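You operate a simulated robot arm through the tools that you are given. There is no shell and no other tool. Be economical: measure what you need, move in short steps, check, and stop when the job is done.

Carry out the task below with a simulated robot arm. There is one attempt and no reset: what you move stays moved.

JOB
Crank the strip in the rolls through at 3.0, then rack it.
Fine: stand it in the rack's middle slot; open the rolls to 5.0 afterwards.
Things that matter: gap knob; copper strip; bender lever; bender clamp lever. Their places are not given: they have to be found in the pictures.

Only the result counts: the job must be done as asked and must still hold three seconds after the hand-in. Knocking over, shifting, dropping, spilling or breaking anything else fails it.

ROBOT AND FRAMES
A 7-joint arm with a two-finger parallel gripper, fixed in place. Base frame: the origin is at the foot of the arm, x ahead of it, y to its left, z up; the work surface is at about z = 12. Units: mm, rad, N and s.
With the tool pointing down near the work surface it reaches from about 220 to 580 mm from the base axis. Its first joint turns from -1.152 to 1.152 rad. Payload 2.5 kg.
The tool frame sits at the grasp point between the pads (the TCP): z along the fingers, y along the line on which they close. The tips reach 23 mm beyond it. The gripper opens to 94 mm. The fingers are 38 mm wide and 10 mm thick; the gripper's body (54 by 96 mm) begins 39 mm behind the TCP.
Orientation is that of the tool frame in the base frame, as a unit quaternion [x, y, z, w]. With the fingers straight down and closing along the base's y, the tool's x points along the base's -x, its y along +y and its z along -z.

CONTROLS
- The arm moves only by the tool jog_arm. Its argument "motion" is a list of rows, each a list of 7 numbers: the turn, a rotation vector about the base's x, y, z in units of 5 degrees (1.0 is 5 degrees), then the shift along the base's x, y, z in units of 30 mm (1.0 is 30 mm), then the finger opening in mm, from 0 to 94. In form: [[ax, ay, az, x, y, z, grip], ...]. A call has 1 to 12 rows; each row shifts and turns the commanded pose from where the row before left it. A call with a number of a shift or a turn outside -1 to 1 is refused whole. A row lasts 0.2 s, in which the tool goes at most 50 mm and 0.15 rad; a call with a longer step from one row to the next is refused whole, and so is a gripper value outside its range. Where a pose cannot be reached the arm comes as near as it can. A force on the tool above 40 N (or 10 N above the force at the start of the call, whichever is more), or a blocked arm, ends the call early, and 0.2 s more pass. The fingers move at their own pace (about 108 mm/s each) and stop on an object; they squeeze with about 28 N. The grip force told is the motor's: it shows also when the fingers shut on nothing. Time passes only in rows, and 0.2 s behind the last, so rows that do not move let the fingers close. The reply holds the time, the measured pose of the TCP, the force on the tool along the base axes, the opening and the grip force, in the units named above and with some noise.
- Cameras (640 x 400 px; columns grow to the right, rows downward): "scene" is fixed at [111.9, -419.4, 527.2]; the picture's right is [0.76, -0.65, 0.00], its down [-0.46, -0.53, -0.72] and it looks along [0.47, 0.54, -0.70] (base axes); focal length 214 px, centre (320, 200). "wrist" rides on the gripper at [-39, 0, -44] in the tool frame; the picture's right is [0.00, -1.00, 0.00], its down [0.97, 0.00, -0.24] and it looks along [0.24, 0.00, 0.97] (tool axes); focal length 218 px, centre (320, 200).
- get_image(camera): a new picture of that camera. The clock stands still meanwhile.
- measure_at(camera, pixels): for up to 12 pixels [column, row] of the newest picture of that camera ("zoom" is the newest enlarged one), the place [x, y, z] in the base frame of the surface seen there, good to about 3 mm, but the place of the scene camera against the robot may be out by one fixed shift of up to 12 mm in any direction. The clock stands still meanwhile.
- zoom(camera, box): a new picture of the part [left, top, right, bottom] of that camera's present view, enlarged. The clock stands still meanwhile.
- job_done(): hands the job in; it is judged then, once.

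Go step by step. Measure first, check grasps and placings, and put right what went wrong. The budget is 80 turns and 46 pictures, counting those below and the enlarged ones. Unless the task says otherwise, let go and move clear before handing in, and close with one line.

The tools are called after ">>>" as name(argument=value, ...) on one line, values as JSON. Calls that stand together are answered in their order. jog_arm: Moves the arm, as the interface text tells. Its arguments: {"type":"object","properties":{"motion":{"type":"array"}},"required":["motion"]} The other tools are called the same way: get_image (camera) takes a picture; measure_at (camera, pixels) gives the place of the surface under pixels of a picture; zoom (camera, box) takes an enlarged picture of a part of a camera's view; job_done () hands the job in.

At the start:

```text
time_s: 0.0
tcp_pos: [416.1, 118.2, 391.3]
ee_rot: [0.0, 1.0, 0.0, 0.002]
contact_force: [-0.1, -0.6, 0.2]
grip_width: 93.8
gripper_force: 0.1
```

scene: 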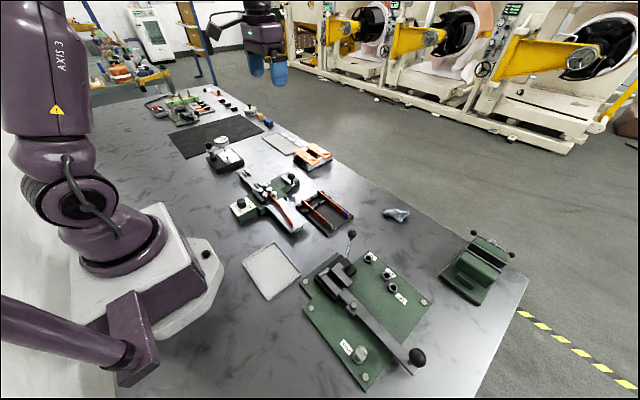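
wrist: 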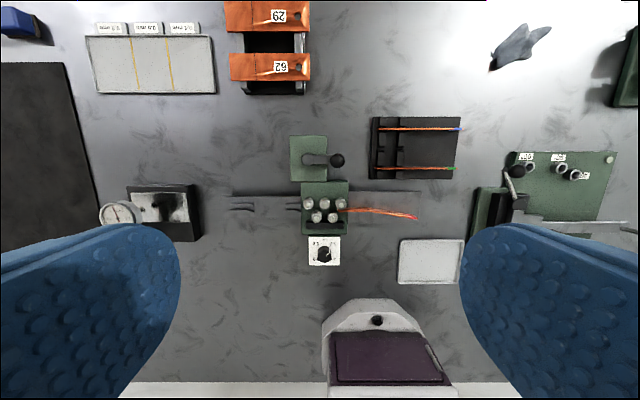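

The wrist picture shows the roll unit around (325,210), with a dial at (323,252), a crank at (320,160), a strip sticking out at (380,212) and a rack at (415,148). I'll zoom in on these.

>>> zoom(camera="wrist", box=[220, 100, 480, 290])

>>> zoom(camera="scene", box=[210, 150, 370, 250])

```text
2.11 times, centred on (350, 195) of wrist
```

zoom: 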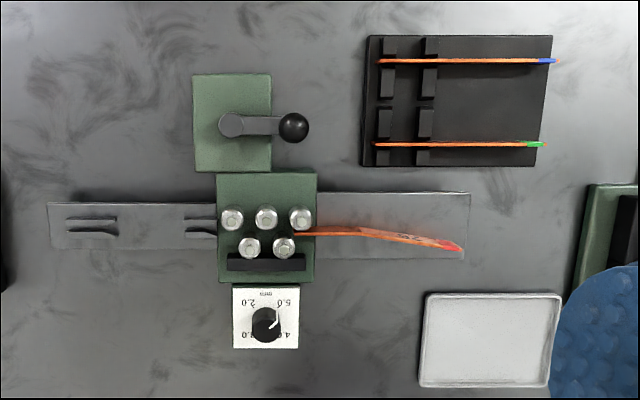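

```text
4.00 times, centred on (290, 200) of scene
```

zoom: 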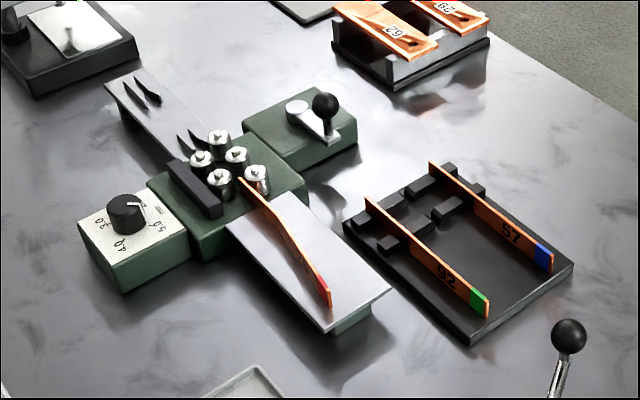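

The strip stands on edge in the rolls, and the knob pointer is near 5.0. I'll zoom in tighter on the dial and crank and measure the key points.

>>> measure_at(camera="wrist", pixels=[[323, 253], [337, 160], [315, 160], [303, 178], [347, 209], [367, 209], [412, 216], [302, 190], [410, 195], [375, 168], [375, 129], [455, 168]])

>>> zoom(camera="wrist", box=[280, 130, 376, 270])

>>> zoom(camera="scene", box=[225, 165, 305, 225])

```text
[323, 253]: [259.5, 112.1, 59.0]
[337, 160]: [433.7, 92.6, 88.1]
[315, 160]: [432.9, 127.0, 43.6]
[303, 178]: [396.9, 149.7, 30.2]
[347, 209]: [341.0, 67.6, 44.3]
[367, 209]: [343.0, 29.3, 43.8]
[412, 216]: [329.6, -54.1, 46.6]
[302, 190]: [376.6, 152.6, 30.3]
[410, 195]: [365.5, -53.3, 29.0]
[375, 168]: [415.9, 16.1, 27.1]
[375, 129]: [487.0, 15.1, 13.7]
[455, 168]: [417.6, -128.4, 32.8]
```

```text
2.86 times, centred on (328, 200) of wrist
```

zoom: 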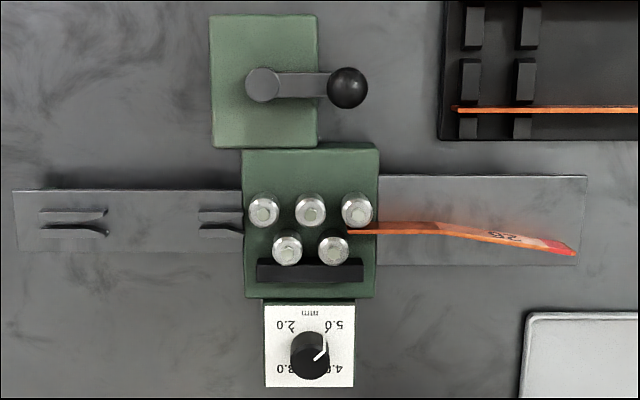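

```text
6.67 times, centred on (265, 195) of scene
```

zoom: 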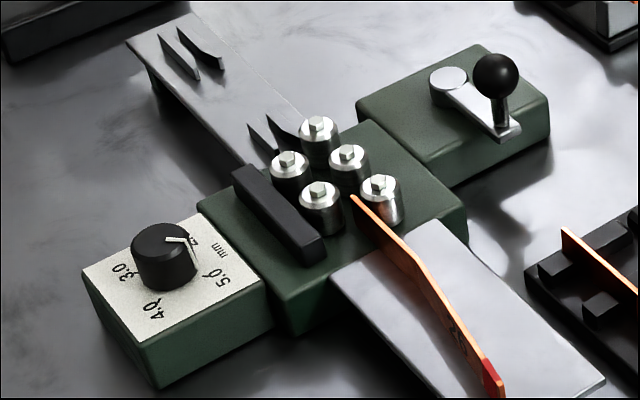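

The dial labels run 2.0 at top left, 3.0, 4.0, then 5.0 at top right, anticlockwise from above. I'll move over the knob to read it closely.

>>> jog_arm(motion=[[0, 0, 0, -0.743, -0.03, -0.957, 94], [0, 0, 0, -0.743, -0.03, -0.957, 94], [0, 0, 0, -0.743, -0.03, -0.957, 94], [0, 0, 0, -0.743, -0.03, -0.957, 94], [0, 0, 0, -0.743, -0.03, -0.957, 94], [0, 0, 0, -0.743, -0.03, -0.957, 94], [0, 0, 0, -0.743, -0.03, -0.957, 94]])

>>> get_image(camera="wrist")

```text
time_s: 1.6
tcp_pos: [260.7, 112.5, 191.9]
ee_rot: [0.0, 1.0, 0.0, 0.002]
contact_force: [0.3, 0.8, 0.0]
grip_width: 93.9
gripper_force: 0.1
```

```text
39 pictures are left
```

wrist: 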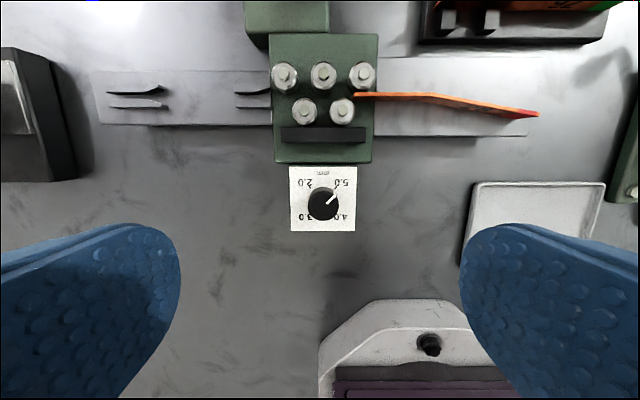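

>>> zoom(camera="wrist", box=[272, 160, 372, 235])

```text
5.33 times, centred on (322, 198) of wrist
```

zoom: 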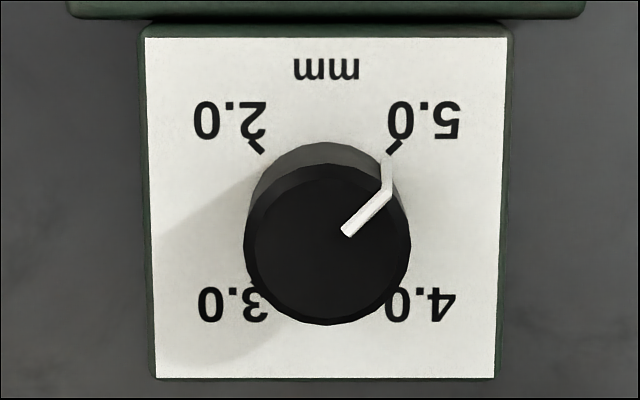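

The pointer is on 5.0 (upper right), so 3.0 (lower left) is a 180° clockwise turn through 4.0. I'll measure the knob precisely.

>>> measure_at(camera="zoom", pixels=[[327, 243], [250, 243], [405, 243], [327, 170], [327, 315], [180, 200], [480, 200], [327, 50], [327, 372], [327, 12], [263, 150], [393, 148]])

```text
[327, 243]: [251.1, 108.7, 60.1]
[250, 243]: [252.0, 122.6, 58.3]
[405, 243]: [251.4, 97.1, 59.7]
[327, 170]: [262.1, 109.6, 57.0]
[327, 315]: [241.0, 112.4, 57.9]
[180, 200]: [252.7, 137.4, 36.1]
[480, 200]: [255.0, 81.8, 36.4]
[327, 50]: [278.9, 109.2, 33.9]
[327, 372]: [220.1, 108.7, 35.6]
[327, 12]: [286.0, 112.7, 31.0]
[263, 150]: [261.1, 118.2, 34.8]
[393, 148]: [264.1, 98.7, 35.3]
```

The knob is centred at about (251.5, 110), 26 mm across, with its top at z 59. I'll pre-rotate +90° while coming down above it.

>>> jog_arm(motion=[[0, 0, 1, -0.0256, -0.007, -0.2, 44], [0, 0, 1, -0.0256, -0.007, -0.2, 44], [0, 0, 1, -0.0256, -0.007, -0.2, 44], [0, 0, 1, -0.0256, -0.007, -0.2, 44], [0, 0, 1, -0.0256, -0.007, -0.2, 44], [0, 0, 1, -0.0256, -0.007, -0.2, 44], [0, 0, 1, -0.0256, -0.007, -0.2, 44], [0, 0, 1, -0.0256, -0.007, -0.2, 44], [0, 0, 1, -0.0256, -0.007, -0.2, 44], [0, 0, 1, -0.0256, -0.007, -0.2, 44], [0, 0, 1, -0.0256, -0.007, -0.2, 44], [0, 0, 1, -0.0256, -0.007, -0.2, 44]])

>>> jog_arm(motion=[[0, 0, 1, 0, 0, 0, 44], [0, 0, 1, 0, 0, 0, 44], [0, 0, 1, 0, 0, 0, 44], [0, 0, 1, 0, 0, 0, 44], [0, 0, 1, 0, 0, 0, 44], [0, 0, 1, 0, 0, 0, 44]])

>>> get_image(camera="wrist")

```text
time_s: 4.2
tcp_pos: [250.3, 109.8, 118.4]
ee_rot: [-0.501, 0.865, 0.001, 0.001]
contact_force: [0.9, 0.7, -0.8]
grip_width: 44.0
gripper_force: 0.1
```

```text
time_s: 5.6
tcp_pos: [250.9, 110.5, 118.9]
ee_rot: [0.707, -0.707, -0.002, 0.0]
contact_force: [0.3, 0.5, 0.2]
grip_width: 43.8
gripper_force: 0.1
```

```text
37 pictures are left
```

wrist: 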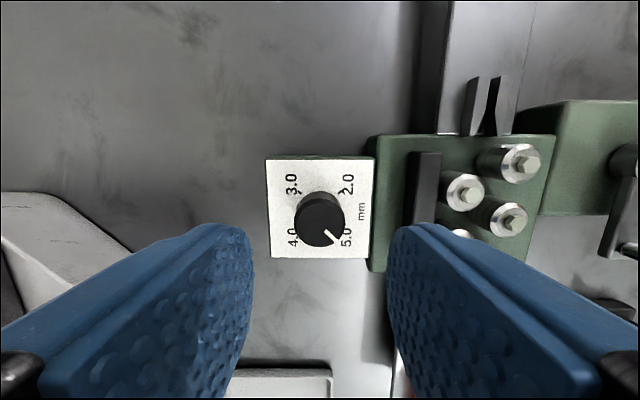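

The orientation is reached. I'll check where the black bar and base top sit relative to the right finger, which will span x of about 273–283.

>>> measure_at(camera="wrist", pixels=[[412, 170], [435, 160], [380, 160], [372, 155], [320, 210], [300, 220], [342, 215], [463, 190], [515, 215], [523, 163]])

```text
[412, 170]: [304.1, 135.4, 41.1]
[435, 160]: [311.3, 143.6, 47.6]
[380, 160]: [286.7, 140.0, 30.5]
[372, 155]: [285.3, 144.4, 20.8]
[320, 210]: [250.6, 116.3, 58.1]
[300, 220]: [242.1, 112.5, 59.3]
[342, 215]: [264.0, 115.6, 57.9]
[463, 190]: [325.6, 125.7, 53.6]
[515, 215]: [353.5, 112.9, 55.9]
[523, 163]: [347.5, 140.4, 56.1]
```

The base top is at z 31 and the bar starts at x 304, so it's clear. I'll go down and grip.

>>> jog_arm(motion=[[0, 0, 0, 0.05, 0, -0.95, 44], [0, 0, 0, 0, 0, -0.85, 44], [0, 0, 0, 0, 0, 0, 0], [0, 0, 0, 0, 0, 0, 0], [0, 0, 0, 0, 0, 0, 0]])

```text
time_s: 6.8
tcp_pos: [249.7, 109.1, 64.0]
ee_rot: [0.708, -0.707, -0.002, 0.002]
contact_force: [-22.2, 3.3, 11.7]
grip_width: 26.5
gripper_force: 44.6
```

The knob is gripped (26.5 mm), with a 22 N pull toward −x. I'll ease x by −2 mm and turn clockwise 55°.

>>> jog_arm(motion=[[0, 0, 0, -0.07, 0, 0, 0], [0, 0, -1, 0, 0, 0, 0], [0, 0, -1, 0, 0, 0, 0], [0, 0, -1, 0, 0, 0, 0]])

```text
time_s: 7.8
tcp_pos: [249.8, 109.1, 64.8]
ee_rot: [-0.608, 0.794, 0.001, 0.0]
contact_force: [-2.0, 6.2, -36.6]
grip_width: 26.5
gripper_force: 44.8
```

It's turning, but there's a 37 N downward load, so I'll relieve it by lowering 1 mm and continue.

>>> jog_arm(motion=[[0, 0, 0, 0, 0, -0.03, 0], [0, 0, -1, 0, 0, 0, 0], [0, 0, -1, 0, 0, 0, 0], [0, 0, -1, 0, 0, 0, 0], [0, 0, -1, 0, 0, 0, 0]])

```text
time_s: 9.0
tcp_pos: [249.3, 109.9, 64.0]
ee_rot: [-0.461, 0.887, 0.001, 0.001]
contact_force: [-3.2, 5.1, 10.9]
grip_width: 26.6
gripper_force: 45.0
```

35° is turned and the forces are fine. I'll continue.

>>> jog_arm(motion=[[0, 0, -1, 0, 0, 0, 0], [0, 0, -1, 0, 0, 0, 0], [0, 0, -1, 0, 0, 0, 0], [0, 0, -1, 0, 0, 0, 0], [0, 0, -1, 0, 0, 0, 0], [0, 0, -1, 0, 0, 0, 0], [0, 0, -1, 0, 0, 0, 0], [0, 0, -1, 0, 0, 0, 0], [0, 0, -1, 0, 0, 0, 0], [0, 0, -1, 0, 0, 0, 0]])

>>> get_image(camera="wrist")

```text
time_s: 11.2
tcp_pos: [249.9, 110.2, 63.6]
ee_rot: [-0.042, 0.999, 0.001, 0.0]
contact_force: [-6.7, 10.8, 32.3]
grip_width: 26.6
gripper_force: 45.2
```

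```text
36 pictures are left
```

wrist: 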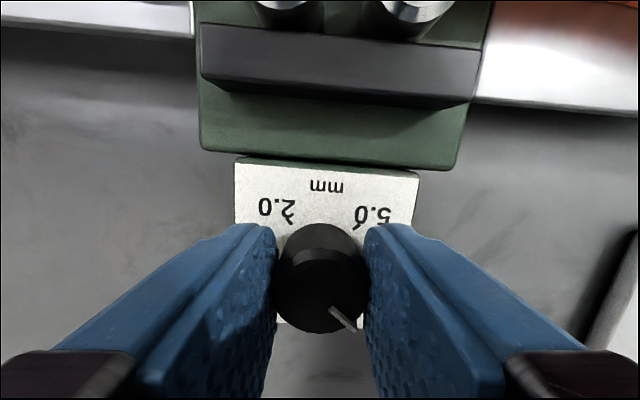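

The pointer is now at lower right, about 85° turned. I'll ease up 0.5 mm and continue.

>>> jog_arm(motion=[[0, 0, 0, 0, 0, 0.02, 0], [0, 0, -1, 0, 0, 0, 0], [0, 0, -1, 0, 0, 0, 0], [0, 0, -1, 0, 0, 0, 0], [0, 0, -1, 0, 0, 0, 0], [0, 0, -1, 0, 0, 0, 0], [0, 0, -1, 0, 0, 0, 0], [0, 0, -1, 0, 0, 0, 0], [0, 0, -1, 0, 0, 0, 0], [0, 0, -1, 0, 0, 0, 0]])

>>> jog_arm(motion=[[0, 0, -1, 0, 0, 0, 0], [0, 0, -1, 0, 0, 0, 0], [0, 0, -1, 0, 0, 0, 0], [0, 0, -1, 0, 0, 0, 0], [0, 0, -1, 0, 0, 0, 0], [0, 0, -1, 0, 0, 0, 0], [0, 0, -1, 0, 0, 0, 0], [0, 0, -1, 0, 0, 0, 0], [0, 0, -1, 0, 0, 0, 0], [0, 0, -1, 0, 0, 0, 0]])

>>> get_image(camera="wrist")

```text
time_s: 13.4
tcp_pos: [250.4, 109.6, 64.9]
ee_rot: [0.343, 0.939, 0.001, 0.001]
contact_force: [8.3, 21.5, -32.3]
grip_width: 26.5
gripper_force: 45.3
```

```text
time_s: 15.6
tcp_pos: [249.8, 110.5, 63.6]
ee_rot: [0.708, 0.707, 0.0, 0.001]
contact_force: [6.0, 13.7, 4.2]
grip_width: 26.6
gripper_force: 45.4
```

```text
35 pictures are left
```

wrist: 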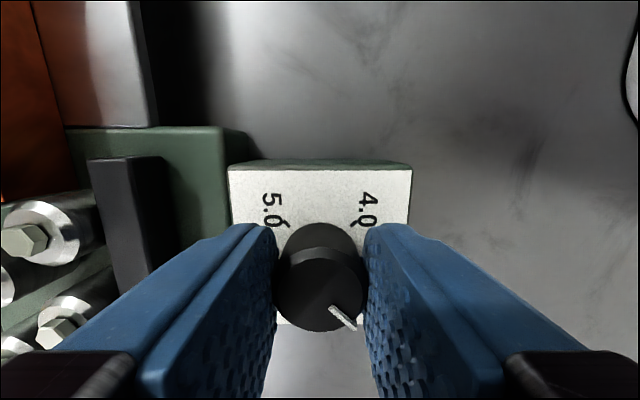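

Tool yaw is now −90° from the start, so the knob has turned 180° with no slip visible. I'll release, rise and check the dial.

>>> jog_arm(motion=[[0, 0, 0, 0, 0, 0, 44], [0, 0, 0, 0, 0, 0, 44], [0, 0, 0, 0, 0, 0.9, 44], [0, 0, 0, 0, 0, 0.9, 44], [0, 0, 0, 0, 0, 0.9, 44]])

>>> zoom(camera="wrist", box=[260, 150, 400, 260])

```text
time_s: 16.8
tcp_pos: [248.0, 109.9, 144.6]
ee_rot: [0.708, 0.707, -0.001, 0.001]
contact_force: [-0.5, -0.3, 0.2]
grip_width: 44.1
gripper_force: 0.0
```

```text
3.64 times, centred on (330, 205) of wrist
```

zoom: 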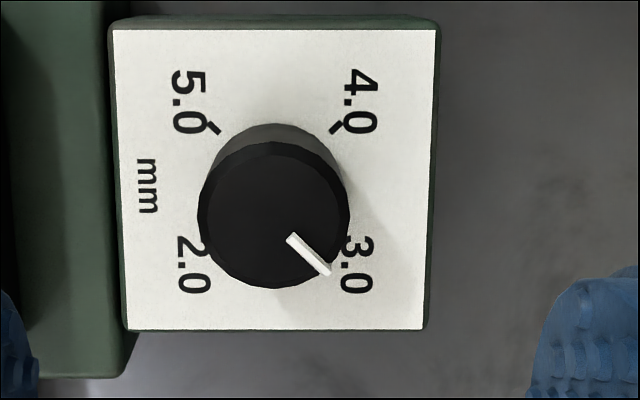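

The pointer sits at 45° on the 3.0 mark. Next I'll move up over the crank, rotating the tool back to neutral.

>>> jog_arm(motion=[[0, 0, 1, 0, 0, 0.8, 60], [0, 0, 1, 0, 0, 0.8, 60], [0, 0, 1, 0.6, 0, 0, 60], [0, 0, 1, 0.6, 0, 0, 60], [0, 0, 1, 0.6, 0, 0, 60], [0, 0, 1, 0.6, 0, 0, 60], [0, 0, 1, 0.6, 0, 0, 60], [0, 0, 1, 0.6, 0, 0, 60], [0, 0, 1, 0.6, 0, 0, 60], [0, 0, 1, 0.6, 0, 0, 60], [0, 0, 1, 0.6, 0, 0, 60], [0, 0, 1, 0.6, 0, 0, 60]])

>>> jog_arm(motion=[[0, 0, 1, 0, 0, 0, 60], [0, 0, 1, 0, 0, 0, 60], [0, 0, 1, 0, 0, 0, 60], [0, 0, 1, 0, 0, 0, 60], [0, 0, 1, 0, 0, 0, 60], [0, 0, 1, 0, 0, 0, 60]])

>>> get_image(camera="wrist")

```text
time_s: 19.4
tcp_pos: [429.5, 109.6, 192.6]
ee_rot: [0.258, 0.966, 0.0, 0.0]
contact_force: [-0.7, -0.6, -0.2]
grip_width: 59.9
gripper_force: 0.1
```

```text
time_s: 20.8
tcp_pos: [429.6, 110.2, 192.1]
ee_rot: [0.0, 1.0, 0.001, 0.001]
contact_force: [0.1, -0.4, -0.5]
grip_width: 59.9
gripper_force: 0.1
```

```text
33 pictures are left
```

wrist: 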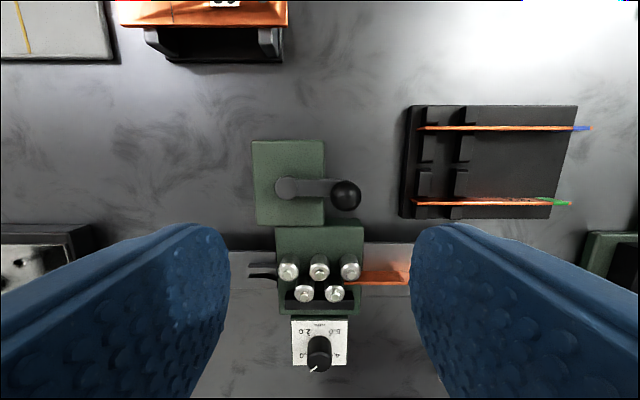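

>>> zoom(camera="wrist", box=[240, 130, 400, 230])

>>> measure_at(camera="wrist", pixels=[[345, 195], [337, 195], [354, 195], [345, 187], [345, 204], [285, 187], [277, 187], [294, 187], [320, 188], [260, 160], [400, 210], [430, 204]])

```text
4.00 times, centred on (320, 180) of wrist
```

zoom: 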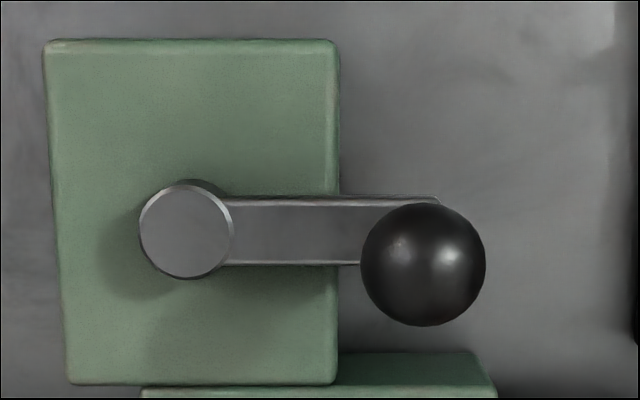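

```text
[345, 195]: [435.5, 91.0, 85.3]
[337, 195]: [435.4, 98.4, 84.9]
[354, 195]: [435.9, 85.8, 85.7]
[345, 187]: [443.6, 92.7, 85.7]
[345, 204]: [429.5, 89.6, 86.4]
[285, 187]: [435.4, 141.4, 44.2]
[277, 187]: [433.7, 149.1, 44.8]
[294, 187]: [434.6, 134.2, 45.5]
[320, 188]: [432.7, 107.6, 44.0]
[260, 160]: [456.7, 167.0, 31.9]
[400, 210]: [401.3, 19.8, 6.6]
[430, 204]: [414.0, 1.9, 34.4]
```

The crank hub is at about (435,141.5) and the ball at (435.5,91.5), top z 86, so the radius is about 50. I'll descend around the ball to TCP z 80 and grip it.

>>> jog_arm(motion=[[0, 0, 0, 0.1, -0.31, -0.933, 50], [0, 0, 0, 0.1, -0.31, -0.933, 50], [0, 0, 0, 0, 0, -0.933, 50], [0, 0, 0, 0, 0, -0.933, 50], [0, 0, 0, 0, 0, 0, 0], [0, 0, 0, 0, 0, 0, 0], [0, 0, 0, 0, 0, 0, 0]])

```text
time_s: 22.4
tcp_pos: [435.3, 89.2, 81.2]
ee_rot: [0.001, 1.0, 0.0, 0.001]
contact_force: [0.9, -4.9, -1.2]
grip_width: 23.3
gripper_force: 44.9
```

The ball is gripped at y 89. I'll try 40° clockwise (toward −x first) and watch the force and the strip.

>>> jog_arm(motion=[[0, 0, 0, -0.298, 0.026, 0, 0], [0, 0, 0, -0.289, 0.078, 0, 0], [0, 0, 0, -0.271, 0.126, 0, 0], [0, 0, 0, -0.245, 0.172, 0, 0]])

>>> zoom(camera="scene", box=[225, 165, 305, 225])

```text
time_s: 23.4
tcp_pos: [402.4, 98.4, 81.3]
ee_rot: [0.004, 1.0, -0.004, -0.002]
contact_force: [-8.9, -30.0, 11.6]
grip_width: 23.2
gripper_force: 45.4
```

```text
6.67 times, centred on (265, 195) of scene
```

zoom: 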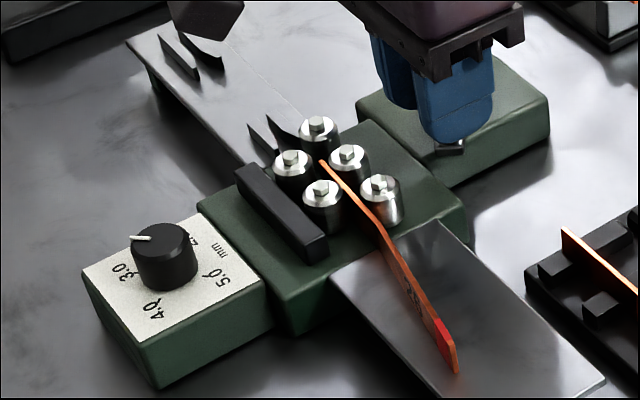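

The crank direction is right: the strip tip has advanced past the second roll, at (320,162) in the zoom. I'll continue to θ of about 90°.

>>> jog_arm(motion=[[0, 0, 0, -0.212, 0.212, 0, 0], [0, 0, 0, -0.172, 0.245, 0, 0], [0, 0, 0, -0.126, 0.271, 0, 0], [0, 0, 0, -0.078, 0.289, 0, 0], [0, 0, 0, -0.026, 0.298, 0, 0]])

>>> zoom(camera="scene", box=[225, 165, 305, 225])

```text
time_s: 24.6
tcp_pos: [384.7, 144.2, 82.0]
ee_rot: [-0.001, 1.0, 0.002, 0.001]
contact_force: [-1.8, -4.6, -4.9]
grip_width: 23.5
gripper_force: 45.6
```

```text
6.67 times, centred on (265, 195) of scene
```

zoom: 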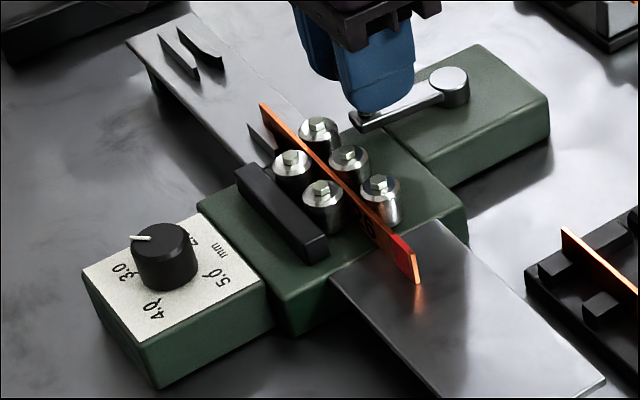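

The strip comes out straight, with its tail still at (415,270) before the rolls. I'll continue to θ of about 150° while turning the tool along.

>>> jog_arm(motion=[[0, 0, -1, 0.026, 0.298, 0, 0], [0, 0, -1, 0.078, 0.289, 0, 0], [0, 0, -1, 0.126, 0.271, 0, 0], [0, 0, -1, 0.172, 0.245, 0, 0], [0, 0, -1, 0.212, 0.212, 0, 0], [0, 0, -1, 0.245, 0.172, 0, 0]])

>>> zoom(camera="scene", box=[225, 155, 305, 215])

```text
time_s: 26.0
tcp_pos: [410.2, 187.0, 81.7]
ee_rot: [0.26, 0.966, 0.001, 0.002]
contact_force: [-2.9, -10.8, 12.3]
grip_width: 23.8
gripper_force: 45.5
```

```text
6.67 times, centred on (265, 185) of scene
```

zoom: 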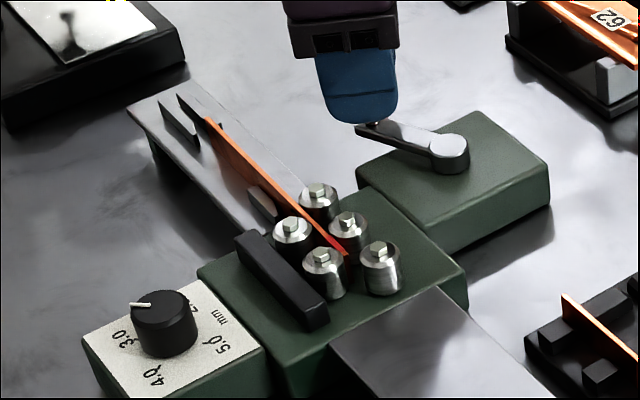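

The tail (red) is at the middle rolls. I'll continue another 50°.

>>> jog_arm(motion=[[0, 0, -1, 0.271, 0.126, 0, 0], [0, 0, -1, 0.289, 0.078, 0, 0], [0, 0, -1, 0.298, 0.026, 0, 0], [0, 0, -1, 0.298, -0.026, 0, 0], [0, 0, -1, 0.289, -0.078, 0, 0]])

>>> zoom(camera="scene", box=[225, 155, 305, 215])

```text
time_s: 27.2
tcp_pos: [451.3, 188.5, 80.4]
ee_rot: [0.463, 0.886, -0.003, -0.001]
contact_force: [-21.6, -20.8, 20.2]
grip_width: 23.7
gripper_force: 45.4
```

```text
6.67 times, centred on (265, 185) of scene
```

zoom: 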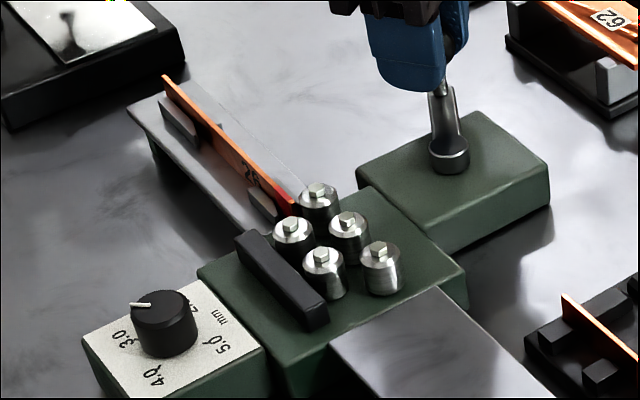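

The tail is at the last roll's exit. I'll crank a little more to free it.

>>> jog_arm(motion=[[0, 0, -1, 0.271, -0.126, 0, 0], [0, 0, -1, 0.245, -0.172, 0, 0], [0, 0, -1, 0.212, -0.212, 0, 0]])

>>> zoom(camera="scene", box=[225, 155, 305, 215])

```text
time_s: 27.6
tcp_pos: [455.6, 187.2, 81.3]
ee_rot: [0.488, 0.873, -0.005, -0.004]
contact_force: [-1.3, -1.2, 2.4]
grip_width: 23.7
gripper_force: 44.8
stopped in row 1: the force on the tool passed its limit (the readings are from after the stop); the commanded pose is now the measured one
```

```text
6.67 times, centred on (265, 185) of scene
```

zoom: 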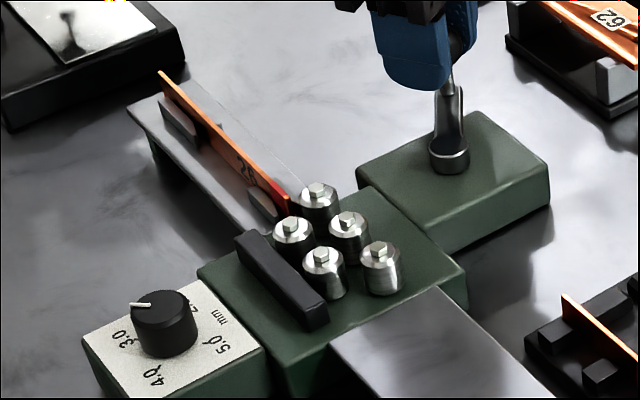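

The step stopped on radial mismatch (θ≈204°). I'll retry from the measured pose along the true circle.

>>> jog_arm(motion=[[0, 0, -1, 0.257, -0.14, 0, 0], [0, 0, -1, 0.23, -0.187, 0, 0], [0, 0, -1, 0.193, -0.22, 0, 0]])

>>> zoom(camera="scene", box=[225, 155, 305, 215])

```text
time_s: 28.4
tcp_pos: [474.0, 170.0, 80.2]
ee_rot: [0.599, 0.801, -0.007, -0.007]
contact_force: [-29.9, -8.5, 13.2]
grip_width: 23.2
gripper_force: 44.9
```

```text
6.67 times, centred on (265, 185) of scene
```

zoom: 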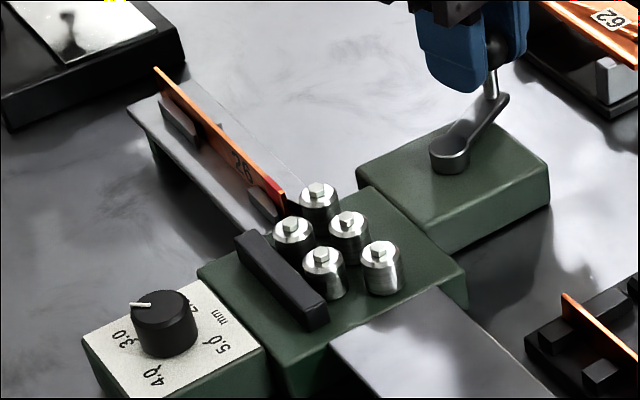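

The strip barely moved in this step, so it's free of the rolls. I'll release the crank, rise, and move to look over the outfeed.

>>> jog_arm(motion=[[0, 0, 0, 0, 0, 0, 50], [0, 0, 0, 0, 0, 0, 50], [0, 0, 0, 0, 0, 0.9, 50], [0, 0, 1, 0, 0, 0.9, 50], [0, 0, 1, -0.5, 0.2, 0.9, 94], [0, 0, 1, -0.5, 0.2, 0.9, 94], [0, 0, 1, -0.5, 0.1, 0, 94], [0, 0, 1, -0.5, 0.1, 0, 94], [0, 0, 1, -0.5, 0.1, 0, 94], [0, 0, 1, -0.5, 0, 0, 94], [0, 0, 1, -0.5, 0, 0, 94], [0, 0, 1, -0.5, 0, 0, 94]])

>>> jog_arm(motion=[[0, 0, 1, 0, 0, 0, 94], [0, 0, 1, 0, 0, 0, 94], [0, 0, 1, 0, 0, 0, 94], [0, 0, 1, 0, 0, 0, 94], [0, 0, 1, 0, 0, 0, 94]])

>>> get_image(camera="wrist")

```text
time_s: 31.0
tcp_pos: [356.7, 191.8, 188.6]
ee_rot: [0.246, 0.969, -0.004, -0.002]
contact_force: [0.5, -0.1, -0.1]
grip_width: 94.1
gripper_force: 0.1
```

```text
time_s: 32.2
tcp_pos: [357.5, 191.6, 187.8]
ee_rot: [0.029, 1.0, -0.005, -0.001]
contact_force: [0.9, -0.1, 0.2]
grip_width: 94.0
gripper_force: 0.1
```

```text
25 pictures are left
```

wrist: 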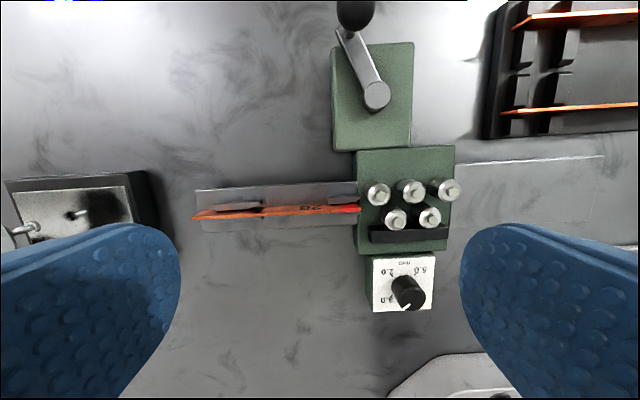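

The strip is on the outfeed from (192,216) to (360,208). I'll zoom in and measure.

>>> zoom(camera="wrist", box=[180, 150, 390, 260])

>>> measure_at(camera="wrist", pixels=[[196, 216], [220, 214], [260, 211], [290, 209], [320, 209], [350, 208], [357, 208], [240, 204], [340, 198], [290, 190], [290, 222]])

```text
3.05 times, centred on (285, 205) of wrist
```

zoom: 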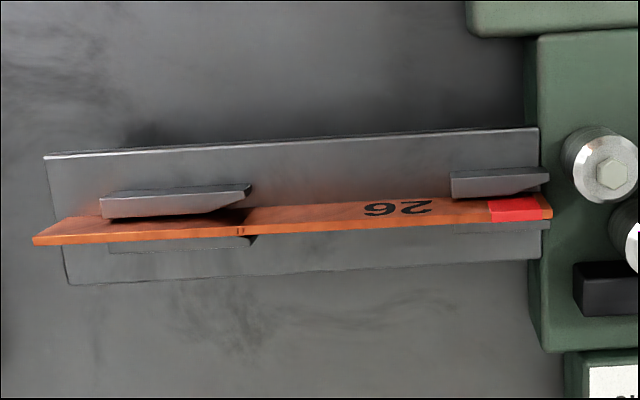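

```text
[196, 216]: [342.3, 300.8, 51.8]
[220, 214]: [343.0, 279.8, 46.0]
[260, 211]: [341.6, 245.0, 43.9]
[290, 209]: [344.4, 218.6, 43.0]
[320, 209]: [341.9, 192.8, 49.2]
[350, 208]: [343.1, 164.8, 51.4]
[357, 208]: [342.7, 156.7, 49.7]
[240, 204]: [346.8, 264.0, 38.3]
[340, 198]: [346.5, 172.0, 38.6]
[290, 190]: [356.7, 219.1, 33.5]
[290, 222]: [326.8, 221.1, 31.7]
```

The strip lies along y (155–302) at x≈342.5, z 32–51, and the gap between guides is y≈188–242. I'll rotate the tool by +90° so it closes along x, above y 215.

>>> jog_arm(motion=[[0.115, 0, 0.665, 0, 0, 0, 40], [0, 0, 1, -0.05, 0.08, -0.12, 40], [0, 0, 1, -0.05, 0.08, -0.12, 40], [0, 0, 1, -0.05, 0.08, -0.12, 40], [0, 0, 1, -0.05, 0.08, -0.12, 40], [0, 0, 1, -0.05, 0.08, -0.12, 40], [0, 0, 1, -0.05, 0.08, -0.12, 40], [0, 0, 1, -0.05, 0.08, -0.12, 40], [0, 0, 1, -0.05, 0.08, -0.12, 40], [0, 0, 1, -0.05, 0.08, -0.12, 40], [0, 0, 1, -0.05, 0.06, -0.12, 40], [0, 0, 1, 0, 0, 0, 40]])

>>> jog_arm(motion=[[0, 0, 1, 0, 0, 0, 40], [0, 0, 1, 0, 0, 0, 40], [0, 0, 1, 0, 0, 0, 40], [0, 0, 1, 0, 0, 0, 40], [0, 0, 1, 0, 0, 0, 40], [0, 0, 1, 0, 0, 0, 40], [0, 0, 1, 0, 0, 0, 40]])

>>> get_image(camera="wrist")

```text
time_s: 34.8
tcp_pos: [340.8, 215.0, 152.4]
ee_rot: [-0.462, 0.887, 0.0, -0.001]
contact_force: [-0.4, -0.8, 0.8]
grip_width: 39.8
gripper_force: 0.0
```

```text
time_s: 36.4
tcp_pos: [341.2, 216.2, 152.0]
ee_rot: [0.707, -0.707, 0.001, 0.0]
contact_force: [0.5, -1.0, -0.1]
grip_width: 40.1
gripper_force: 0.1
```

```text
23 pictures are left
```

wrist: 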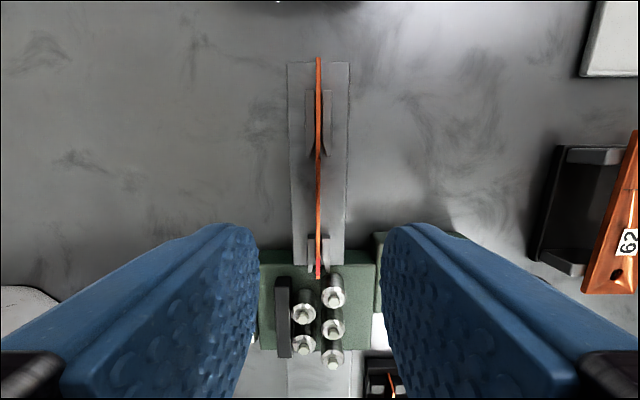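

The strip is aligned between the fingers at column 319. I'll check the ends and edges once.

>>> measure_at(camera="wrist", pixels=[[318, 58], [318, 90], [318, 130], [318, 190], [318, 215], [318, 250], [318, 275], [325, 157], [326, 236], [312, 236]])

```text
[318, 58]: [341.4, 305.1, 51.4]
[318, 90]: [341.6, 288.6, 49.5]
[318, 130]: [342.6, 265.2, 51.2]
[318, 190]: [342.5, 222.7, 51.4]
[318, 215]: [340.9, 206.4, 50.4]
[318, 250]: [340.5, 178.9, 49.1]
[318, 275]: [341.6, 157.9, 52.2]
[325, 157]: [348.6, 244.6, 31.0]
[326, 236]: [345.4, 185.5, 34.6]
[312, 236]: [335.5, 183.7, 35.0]
```

The strip top is at z≈51 and the deck at 31, so I'll descend to TCP z 58 and close.

>>> jog_arm(motion=[[0, 0, 0, 0.01, 0, -0.9, 40], [0, 0, 0, 0, 0, -0.9, 40], [0, 0, 0, 0, 0, -0.8, 40], [0, 0, 0, 0, 0, -0.53, 40], [0, 0, 0, 0, 0, 0, 0], [0, 0, 0, 0, 0, 0, 0], [0, 0, 0, 0, 0, 0, 0]])

```text
time_s: 38.0
tcp_pos: [341.8, 213.6, 58.3]
ee_rot: [-0.706, 0.708, -0.001, -0.001]
contact_force: [-4.6, 1.0, 0.2]
grip_width: 2.1
gripper_force: 27.9
```

The strip is gripped at 2.1 mm with low force. I'll lift straight up and check.

>>> jog_arm(motion=[[0, 0, 0, 0, 0, 0.4, 0], [0, 0, 0, 0, 0, 0.6, 0], [0, 0, 0, 0, 0, 0.9, 0], [0, 0, 0, 0, 0, 0.9, 0], [0, 0, 0, 0, 0, 0.9, 0], [0, 0, 0, 0, 0, 0.6, 0]])

>>> get_image(camera="scene")

>>> get_image(camera="wrist")

```text
time_s: 39.4
tcp_pos: [343.1, 215.6, 188.2]
ee_rot: [-0.706, 0.708, -0.002, -0.001]
contact_force: [0.0, -0.2, -0.7]
grip_width: 2.1
gripper_force: 27.9
```

```text
22 pictures are left
```

scene: 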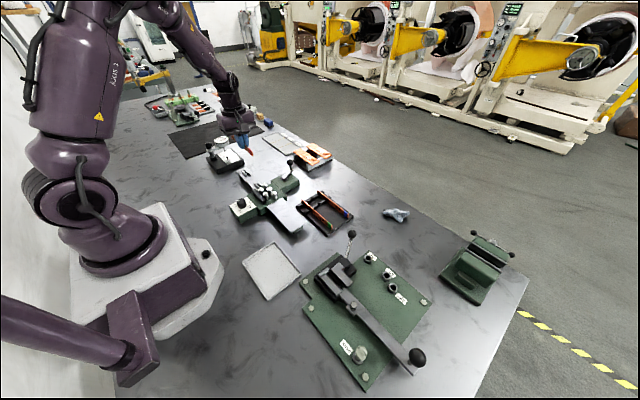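

```text
21 pictures are left
```

wrist: 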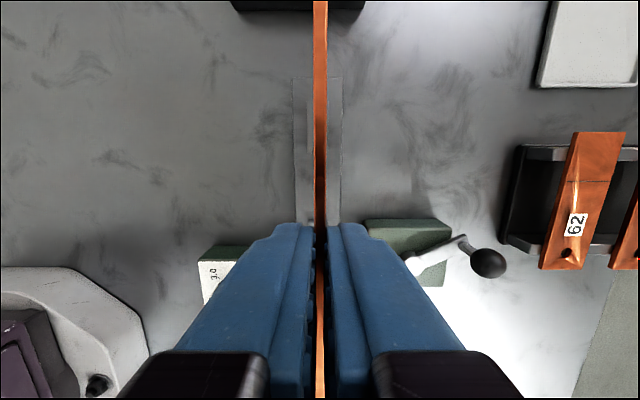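

The strip is held securely. I'll carry it at height to above the rack.

>>> jog_arm(motion=[[0, 0, 0, 0.32, -0.88, 0, 0], [0, 0, 0, 0.32, -0.88, 0, 0], [0, 0, 0, 0.32, -0.88, 0, 0], [0, 0, 0, 0.32, -0.88, 0, 0], [0, 0, 0, 0.32, -0.88, 0, 0], [0, 0, 0, 0.32, -0.88, 0, 0], [0, 0, 0, 0.32, -0.88, 0, 0], [0, 0, 0, 0.32, -0.88, 0, 0], [0, 0, 0, 0.32, -0.88, 0, 0], [0, 0, 0, 0.32, -0.88, 0, 0], [0, 0, 0, 0.32, -0.88, 0, 0]])

>>> get_image(camera="wrist")

>>> zoom(camera="scene", box=[280, 160, 370, 240])

```text
time_s: 41.8
tcp_pos: [447.7, -74.8, 187.3]
ee_rot: [-0.707, 0.708, -0.001, -0.001]
contact_force: [-0.1, 0.2, -0.6]
grip_width: 2.2
gripper_force: 27.8
```

```text
20 pictures are left
```

wrist: 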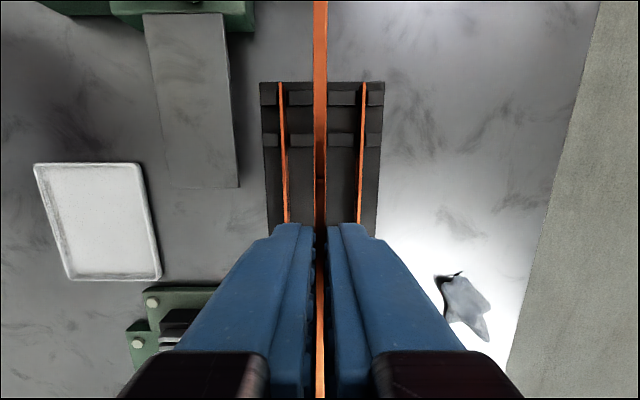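

```text
5.00 times, centred on (325, 200) of scene
```

zoom: 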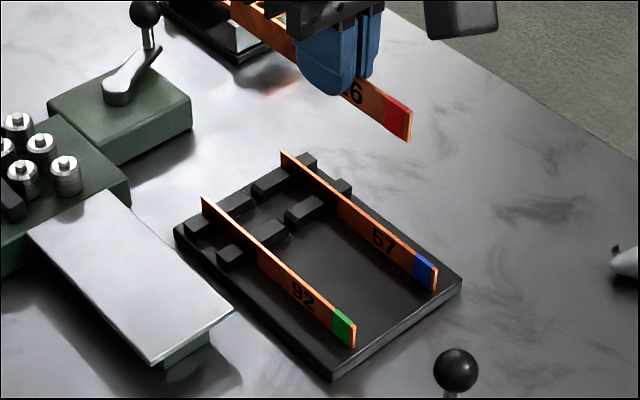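

I'll zoom in on the rack from the wrist and measure the posts and the neighbouring strips.

>>> zoom(camera="wrist", box=[250, 70, 400, 165])

>>> measure_at(camera="wrist", pixels=[[281, 84], [284, 150], [286, 215], [364, 84], [362, 150], [359, 215], [300, 98], [343, 98], [300, 139], [343, 139], [300, 118], [340, 180]])

```text
4.21 times, centred on (325, 118) of wrist
```

zoom: 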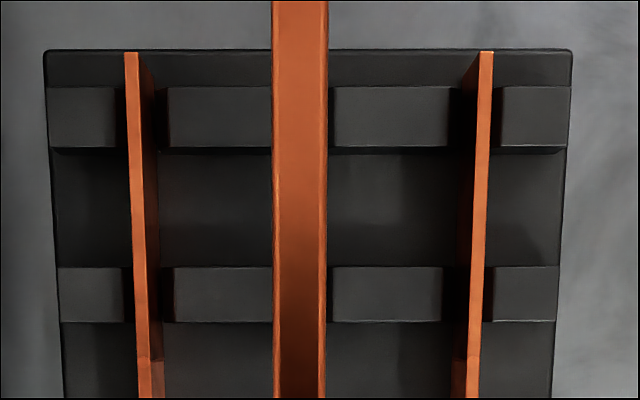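

```text
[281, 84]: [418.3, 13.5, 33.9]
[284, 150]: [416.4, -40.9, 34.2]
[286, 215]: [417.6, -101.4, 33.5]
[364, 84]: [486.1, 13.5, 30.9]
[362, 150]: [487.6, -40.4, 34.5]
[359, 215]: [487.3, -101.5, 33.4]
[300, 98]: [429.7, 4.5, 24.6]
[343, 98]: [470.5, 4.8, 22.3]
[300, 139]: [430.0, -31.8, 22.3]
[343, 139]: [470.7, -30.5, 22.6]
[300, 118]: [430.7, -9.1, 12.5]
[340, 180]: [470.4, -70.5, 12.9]
```

The neighbours sit at x≈417.3 and 487, so the middle slot should be near x 450–452. I'll measure the slot edges and the held strip in the same picture to get relative values.

>>> measure_at(camera="zoom", pixels=[[108, 130], [174, 130], [440, 130], [506, 130], [118, 308], [180, 308], [436, 308], [497, 308], [300, 60], [300, 200], [300, 340], [300, 20]])

>>> measure_at(camera="wrist", pixels=[[320, 10], [320, 60], [320, 120], [320, 180], [264, 200], [376, 200], [265, 84], [382, 84]])

```text
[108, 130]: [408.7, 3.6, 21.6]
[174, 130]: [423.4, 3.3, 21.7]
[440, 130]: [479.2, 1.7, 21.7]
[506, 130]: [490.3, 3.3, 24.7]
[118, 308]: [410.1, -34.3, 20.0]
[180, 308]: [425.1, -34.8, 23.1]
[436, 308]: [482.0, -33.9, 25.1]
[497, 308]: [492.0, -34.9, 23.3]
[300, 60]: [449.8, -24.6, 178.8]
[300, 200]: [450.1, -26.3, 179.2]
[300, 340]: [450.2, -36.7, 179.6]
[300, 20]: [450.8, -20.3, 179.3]
```

```text
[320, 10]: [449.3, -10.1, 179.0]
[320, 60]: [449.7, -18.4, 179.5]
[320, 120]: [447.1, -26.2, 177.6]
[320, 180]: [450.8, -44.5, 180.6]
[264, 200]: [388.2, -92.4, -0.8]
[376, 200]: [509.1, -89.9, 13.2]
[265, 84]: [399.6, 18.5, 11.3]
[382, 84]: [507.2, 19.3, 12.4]
```

Relative to the held strip (x 449.8), the slot centre is at ≈452, so I need +2.2 mm; y already lines up with the neighbours' ends. I'll lower to just above the posts and look.

>>> jog_arm(motion=[[0, 0, 0, 0.073, 0, -0.9, 0], [0, 0, 0, 0, 0, -0.9, 0], [0, 0, 0, 0, 0, -0.9, 0], [0, 0, 0, 0, 0, -0.9, 0], [0, 0, 0, 0, 0, -0.4, 0]])

>>> get_image(camera="wrist")

>>> zoom(camera="scene", box=[280, 160, 370, 240])

```text
time_s: 43.0
tcp_pos: [449.7, -73.9, 67.6]
ee_rot: [-0.707, 0.707, -0.001, -0.001]
contact_force: [-0.2, 0.9, 0.0]
grip_width: 2.3
gripper_force: 28.0
```

```text
17 pictures are left
```

wrist: 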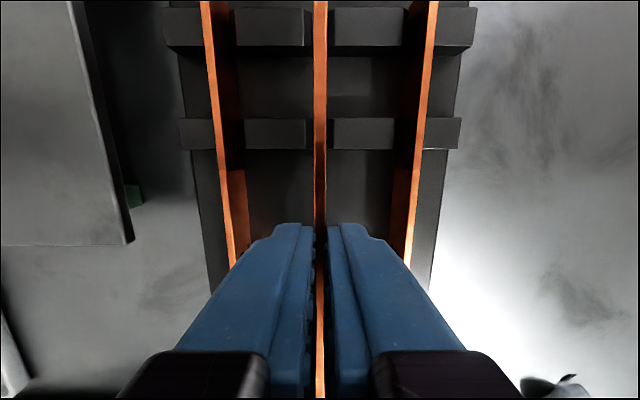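

```text
5.00 times, centred on (325, 200) of scene
```

zoom: 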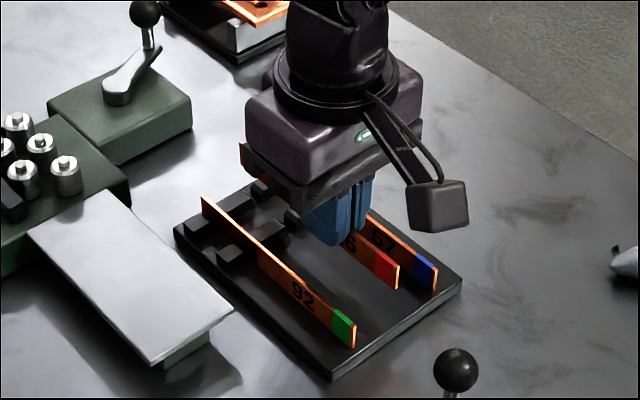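

>>> zoom(camera="wrist", box=[270, 100, 370, 162])

```text
6.40 times, centred on (320, 131) of wrist
```

zoom: 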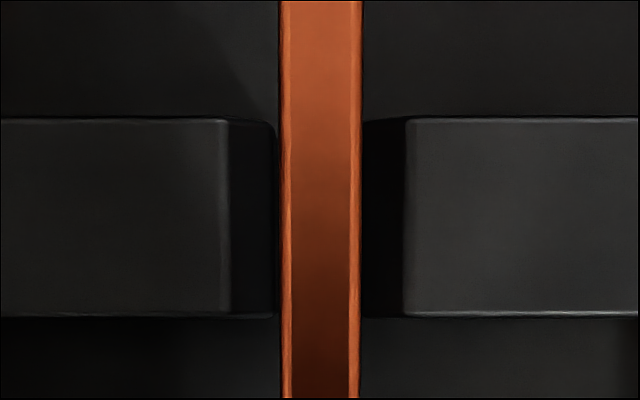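

The slot's chamfer edges (225 and 408) centre at 316, and the strip at 320 is within 0.3 mm. I'll lower into the slot.

>>> jog_arm(motion=[[0, 0, 0, 0, 0, -0.3, 0], [0, 0, 0, 0, 0, -0.3, 0], [0, 0, 0, 0, 0, -0.2, 0]])

```text
time_s: 43.8
tcp_pos: [449.6, -74.8, 43.2]
ee_rot: [0.707, -0.707, 0.002, 0.003]
contact_force: [-0.1, -0.8, -1.5]
grip_width: 2.2
gripper_force: 27.8
```

>>> jog_arm(motion=[[0, 0, 0, 0, 0, -0.05, 0], [0, 0, 0, 0, 0, -0.04, 0], [0, 0, 0, 0, 0, 0, 0]])

```text
time_s: 44.6
tcp_pos: [449.5, -75.1, 40.5]
ee_rot: [-0.706, 0.708, -0.001, -0.001]
contact_force: [-0.4, -0.4, -0.9]
grip_width: 1.9
gripper_force: 28.1
```

No contact yet at z 40.5, so I'll lower in small steps until I feel the floor.

>>> jog_arm(motion=[[0, 0, 0, 0, 0, -0.03, 0], [0, 0, 0, 0, 0, -0.02, 0], [0, 0, 0, 0, 0, 0, 0]])

>>> zoom(camera="scene", box=[300, 180, 360, 240])

```text
time_s: 45.4
tcp_pos: [451.1, -74.6, 40.9]
ee_rot: [-0.707, 0.708, -0.001, 0.0]
contact_force: [-5.8, 0.3, 12.8]
grip_width: 1.8
gripper_force: 27.9
```

```text
6.67 times, centred on (330, 210) of scene
```

zoom: 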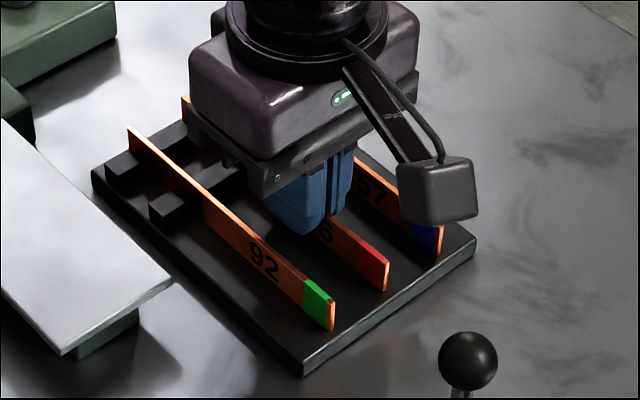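

There's 12.8 N of contact, so the strip is on the floor. I'll open slightly and rise straight up.

>>> jog_arm(motion=[[0, 0, 0, 0, 0, 0, 12], [0, 0, 0, 0, 0, 0, 20], [0, 0, 0, 0, 0, 0, 20], [0, 0, 0, 0, 0, 0.5, 20], [0, 0, 0, 0, 0, 0.9, 20], [0, 0, 0, 0, 0, 0.9, 20], [0, 0, 0, 0, 0, 0.9, 20], [0, 0, 0, 0, 0, 0.9, 20], [0, 0, 0, 0, 0, 0.9, 20]])

>>> get_image(camera="wrist")

>>> zoom(camera="scene", box=[290, 170, 370, 240])

```text
time_s: 47.4
tcp_pos: [448.9, -74.9, 189.8]
ee_rot: [-0.706, 0.708, 0.0, 0.0]
contact_force: [0.0, -0.1, -0.1]
grip_width: 20.1
gripper_force: 0.1
```

```text
13 pictures are left
```

wrist: 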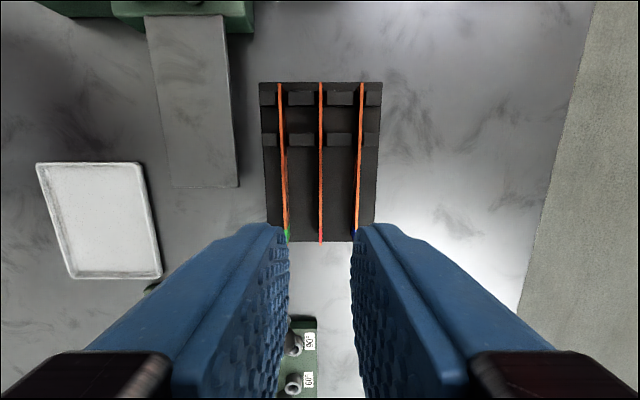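

```text
5.71 times, centred on (330, 205) of scene
```

zoom: 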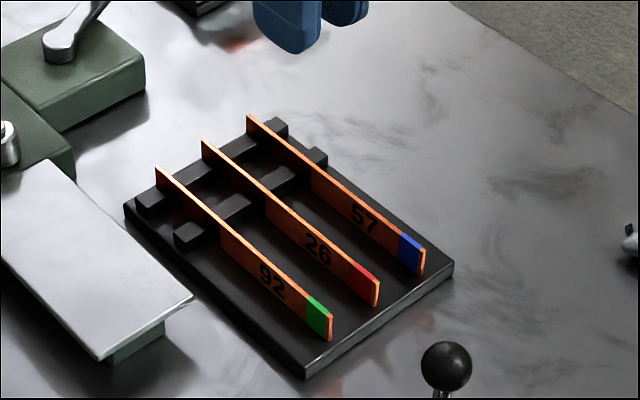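

Strip 26 stands in the middle slot, in line with its neighbours. Next I'll go back to the knob, rotating the tool to −90° so I can turn it anticlockwise.

>>> jog_arm(motion=[[0, 0, -1, -0.553, 0.514, 0, 44], [0, 0, -1, -0.553, 0.514, 0, 44], [0, 0, -1, -0.553, 0.514, 0, 44], [0, 0, -1, -0.553, 0.514, 0, 44], [0, 0, -1, -0.553, 0.514, 0, 44], [0, 0, -1, -0.553, 0.514, 0, 44], [0, 0, -1, -0.553, 0.514, 0, 44], [0, 0, -1, -0.553, 0.514, 0, 44], [0, 0, -1, -0.553, 0.514, 0, 44], [0, 0, -1, -0.553, 0.514, 0, 44], [0, 0, -1, -0.553, 0.514, 0, 44], [0, 0, -1, -0.553, 0.514, 0, 44]])

>>> jog_arm(motion=[[0, 0, -1, 0, 0, -0.11, 44], [0, 0, -1, 0, 0, -0.11, 44], [0, 0, -1, 0, 0, -0.11, 44], [0, 0, -1, 0, 0, -0.11, 44], [0, 0, -1, 0, 0, -0.11, 44], [0, 0, -1, 0, 0, -0.11, 44], [0, 0, -1, 0, 0, -0.11, 44], [0, 0, -1, 0, 0, -0.11, 44], [0, 0, -1, 0, 0, -0.11, 44], [0, 0, -1, 0, 0, -0.11, 44], [0, 0, -1, 0, 0, -0.11, 44], [0, 0, -1, 0, 0, -0.11, 44]])

>>> jog_arm(motion=[[0, 0, -1, 0, 0, 0, 44], [0, 0, -1, 0, 0, 0, 44], [0, 0, -1, 0, 0, 0, 44], [0, 0, -1, 0, 0, 0, 44], [0, 0, -1, 0, 0, 0, 44], [0, 0, -1, 0, 0, 0, 44], [0, 0, -1, 0, 0, 0, 44], [0, 0, -1, 0, 0, 0, 44], [0, 0, -1, 0, 0, 0, 44], [0, 0, -1, 0, 0, 0, 44], [0, 0, -1, 0, 0, 0, 44], [0, 0, -1, 0, 0, 0, 44]])

>>> get_image(camera="wrist")

```text
time_s: 50.0
tcp_pos: [250.0, 109.3, 189.5]
ee_rot: [-0.257, 0.966, -0.001, -0.001]
contact_force: [0.3, 0.3, 0.0]
grip_width: 44.0
gripper_force: 0.1
```

```text
time_s: 52.6
tcp_pos: [250.4, 109.6, 150.1]
ee_rot: [0.26, 0.966, 0.0, -0.001]
contact_force: [0.5, 0.4, 0.7]
grip_width: 43.9
gripper_force: 0.2
```

```text
time_s: 55.2
tcp_pos: [250.7, 110.4, 149.8]
ee_rot: [0.709, 0.705, 0.0, -0.001]
contact_force: [-0.4, 0.5, 0.3]
grip_width: 44.2
gripper_force: 0.1
```

```text
11 pictures are left
```

wrist: 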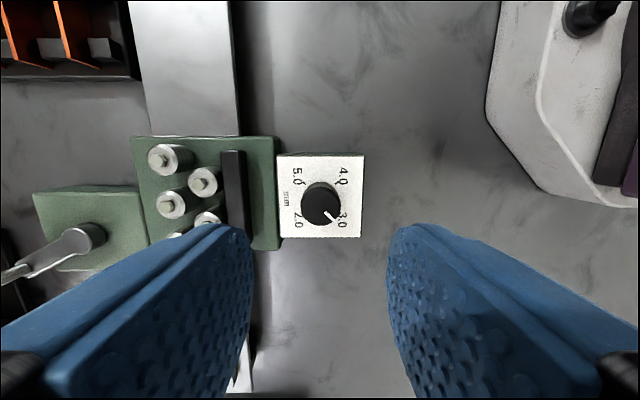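

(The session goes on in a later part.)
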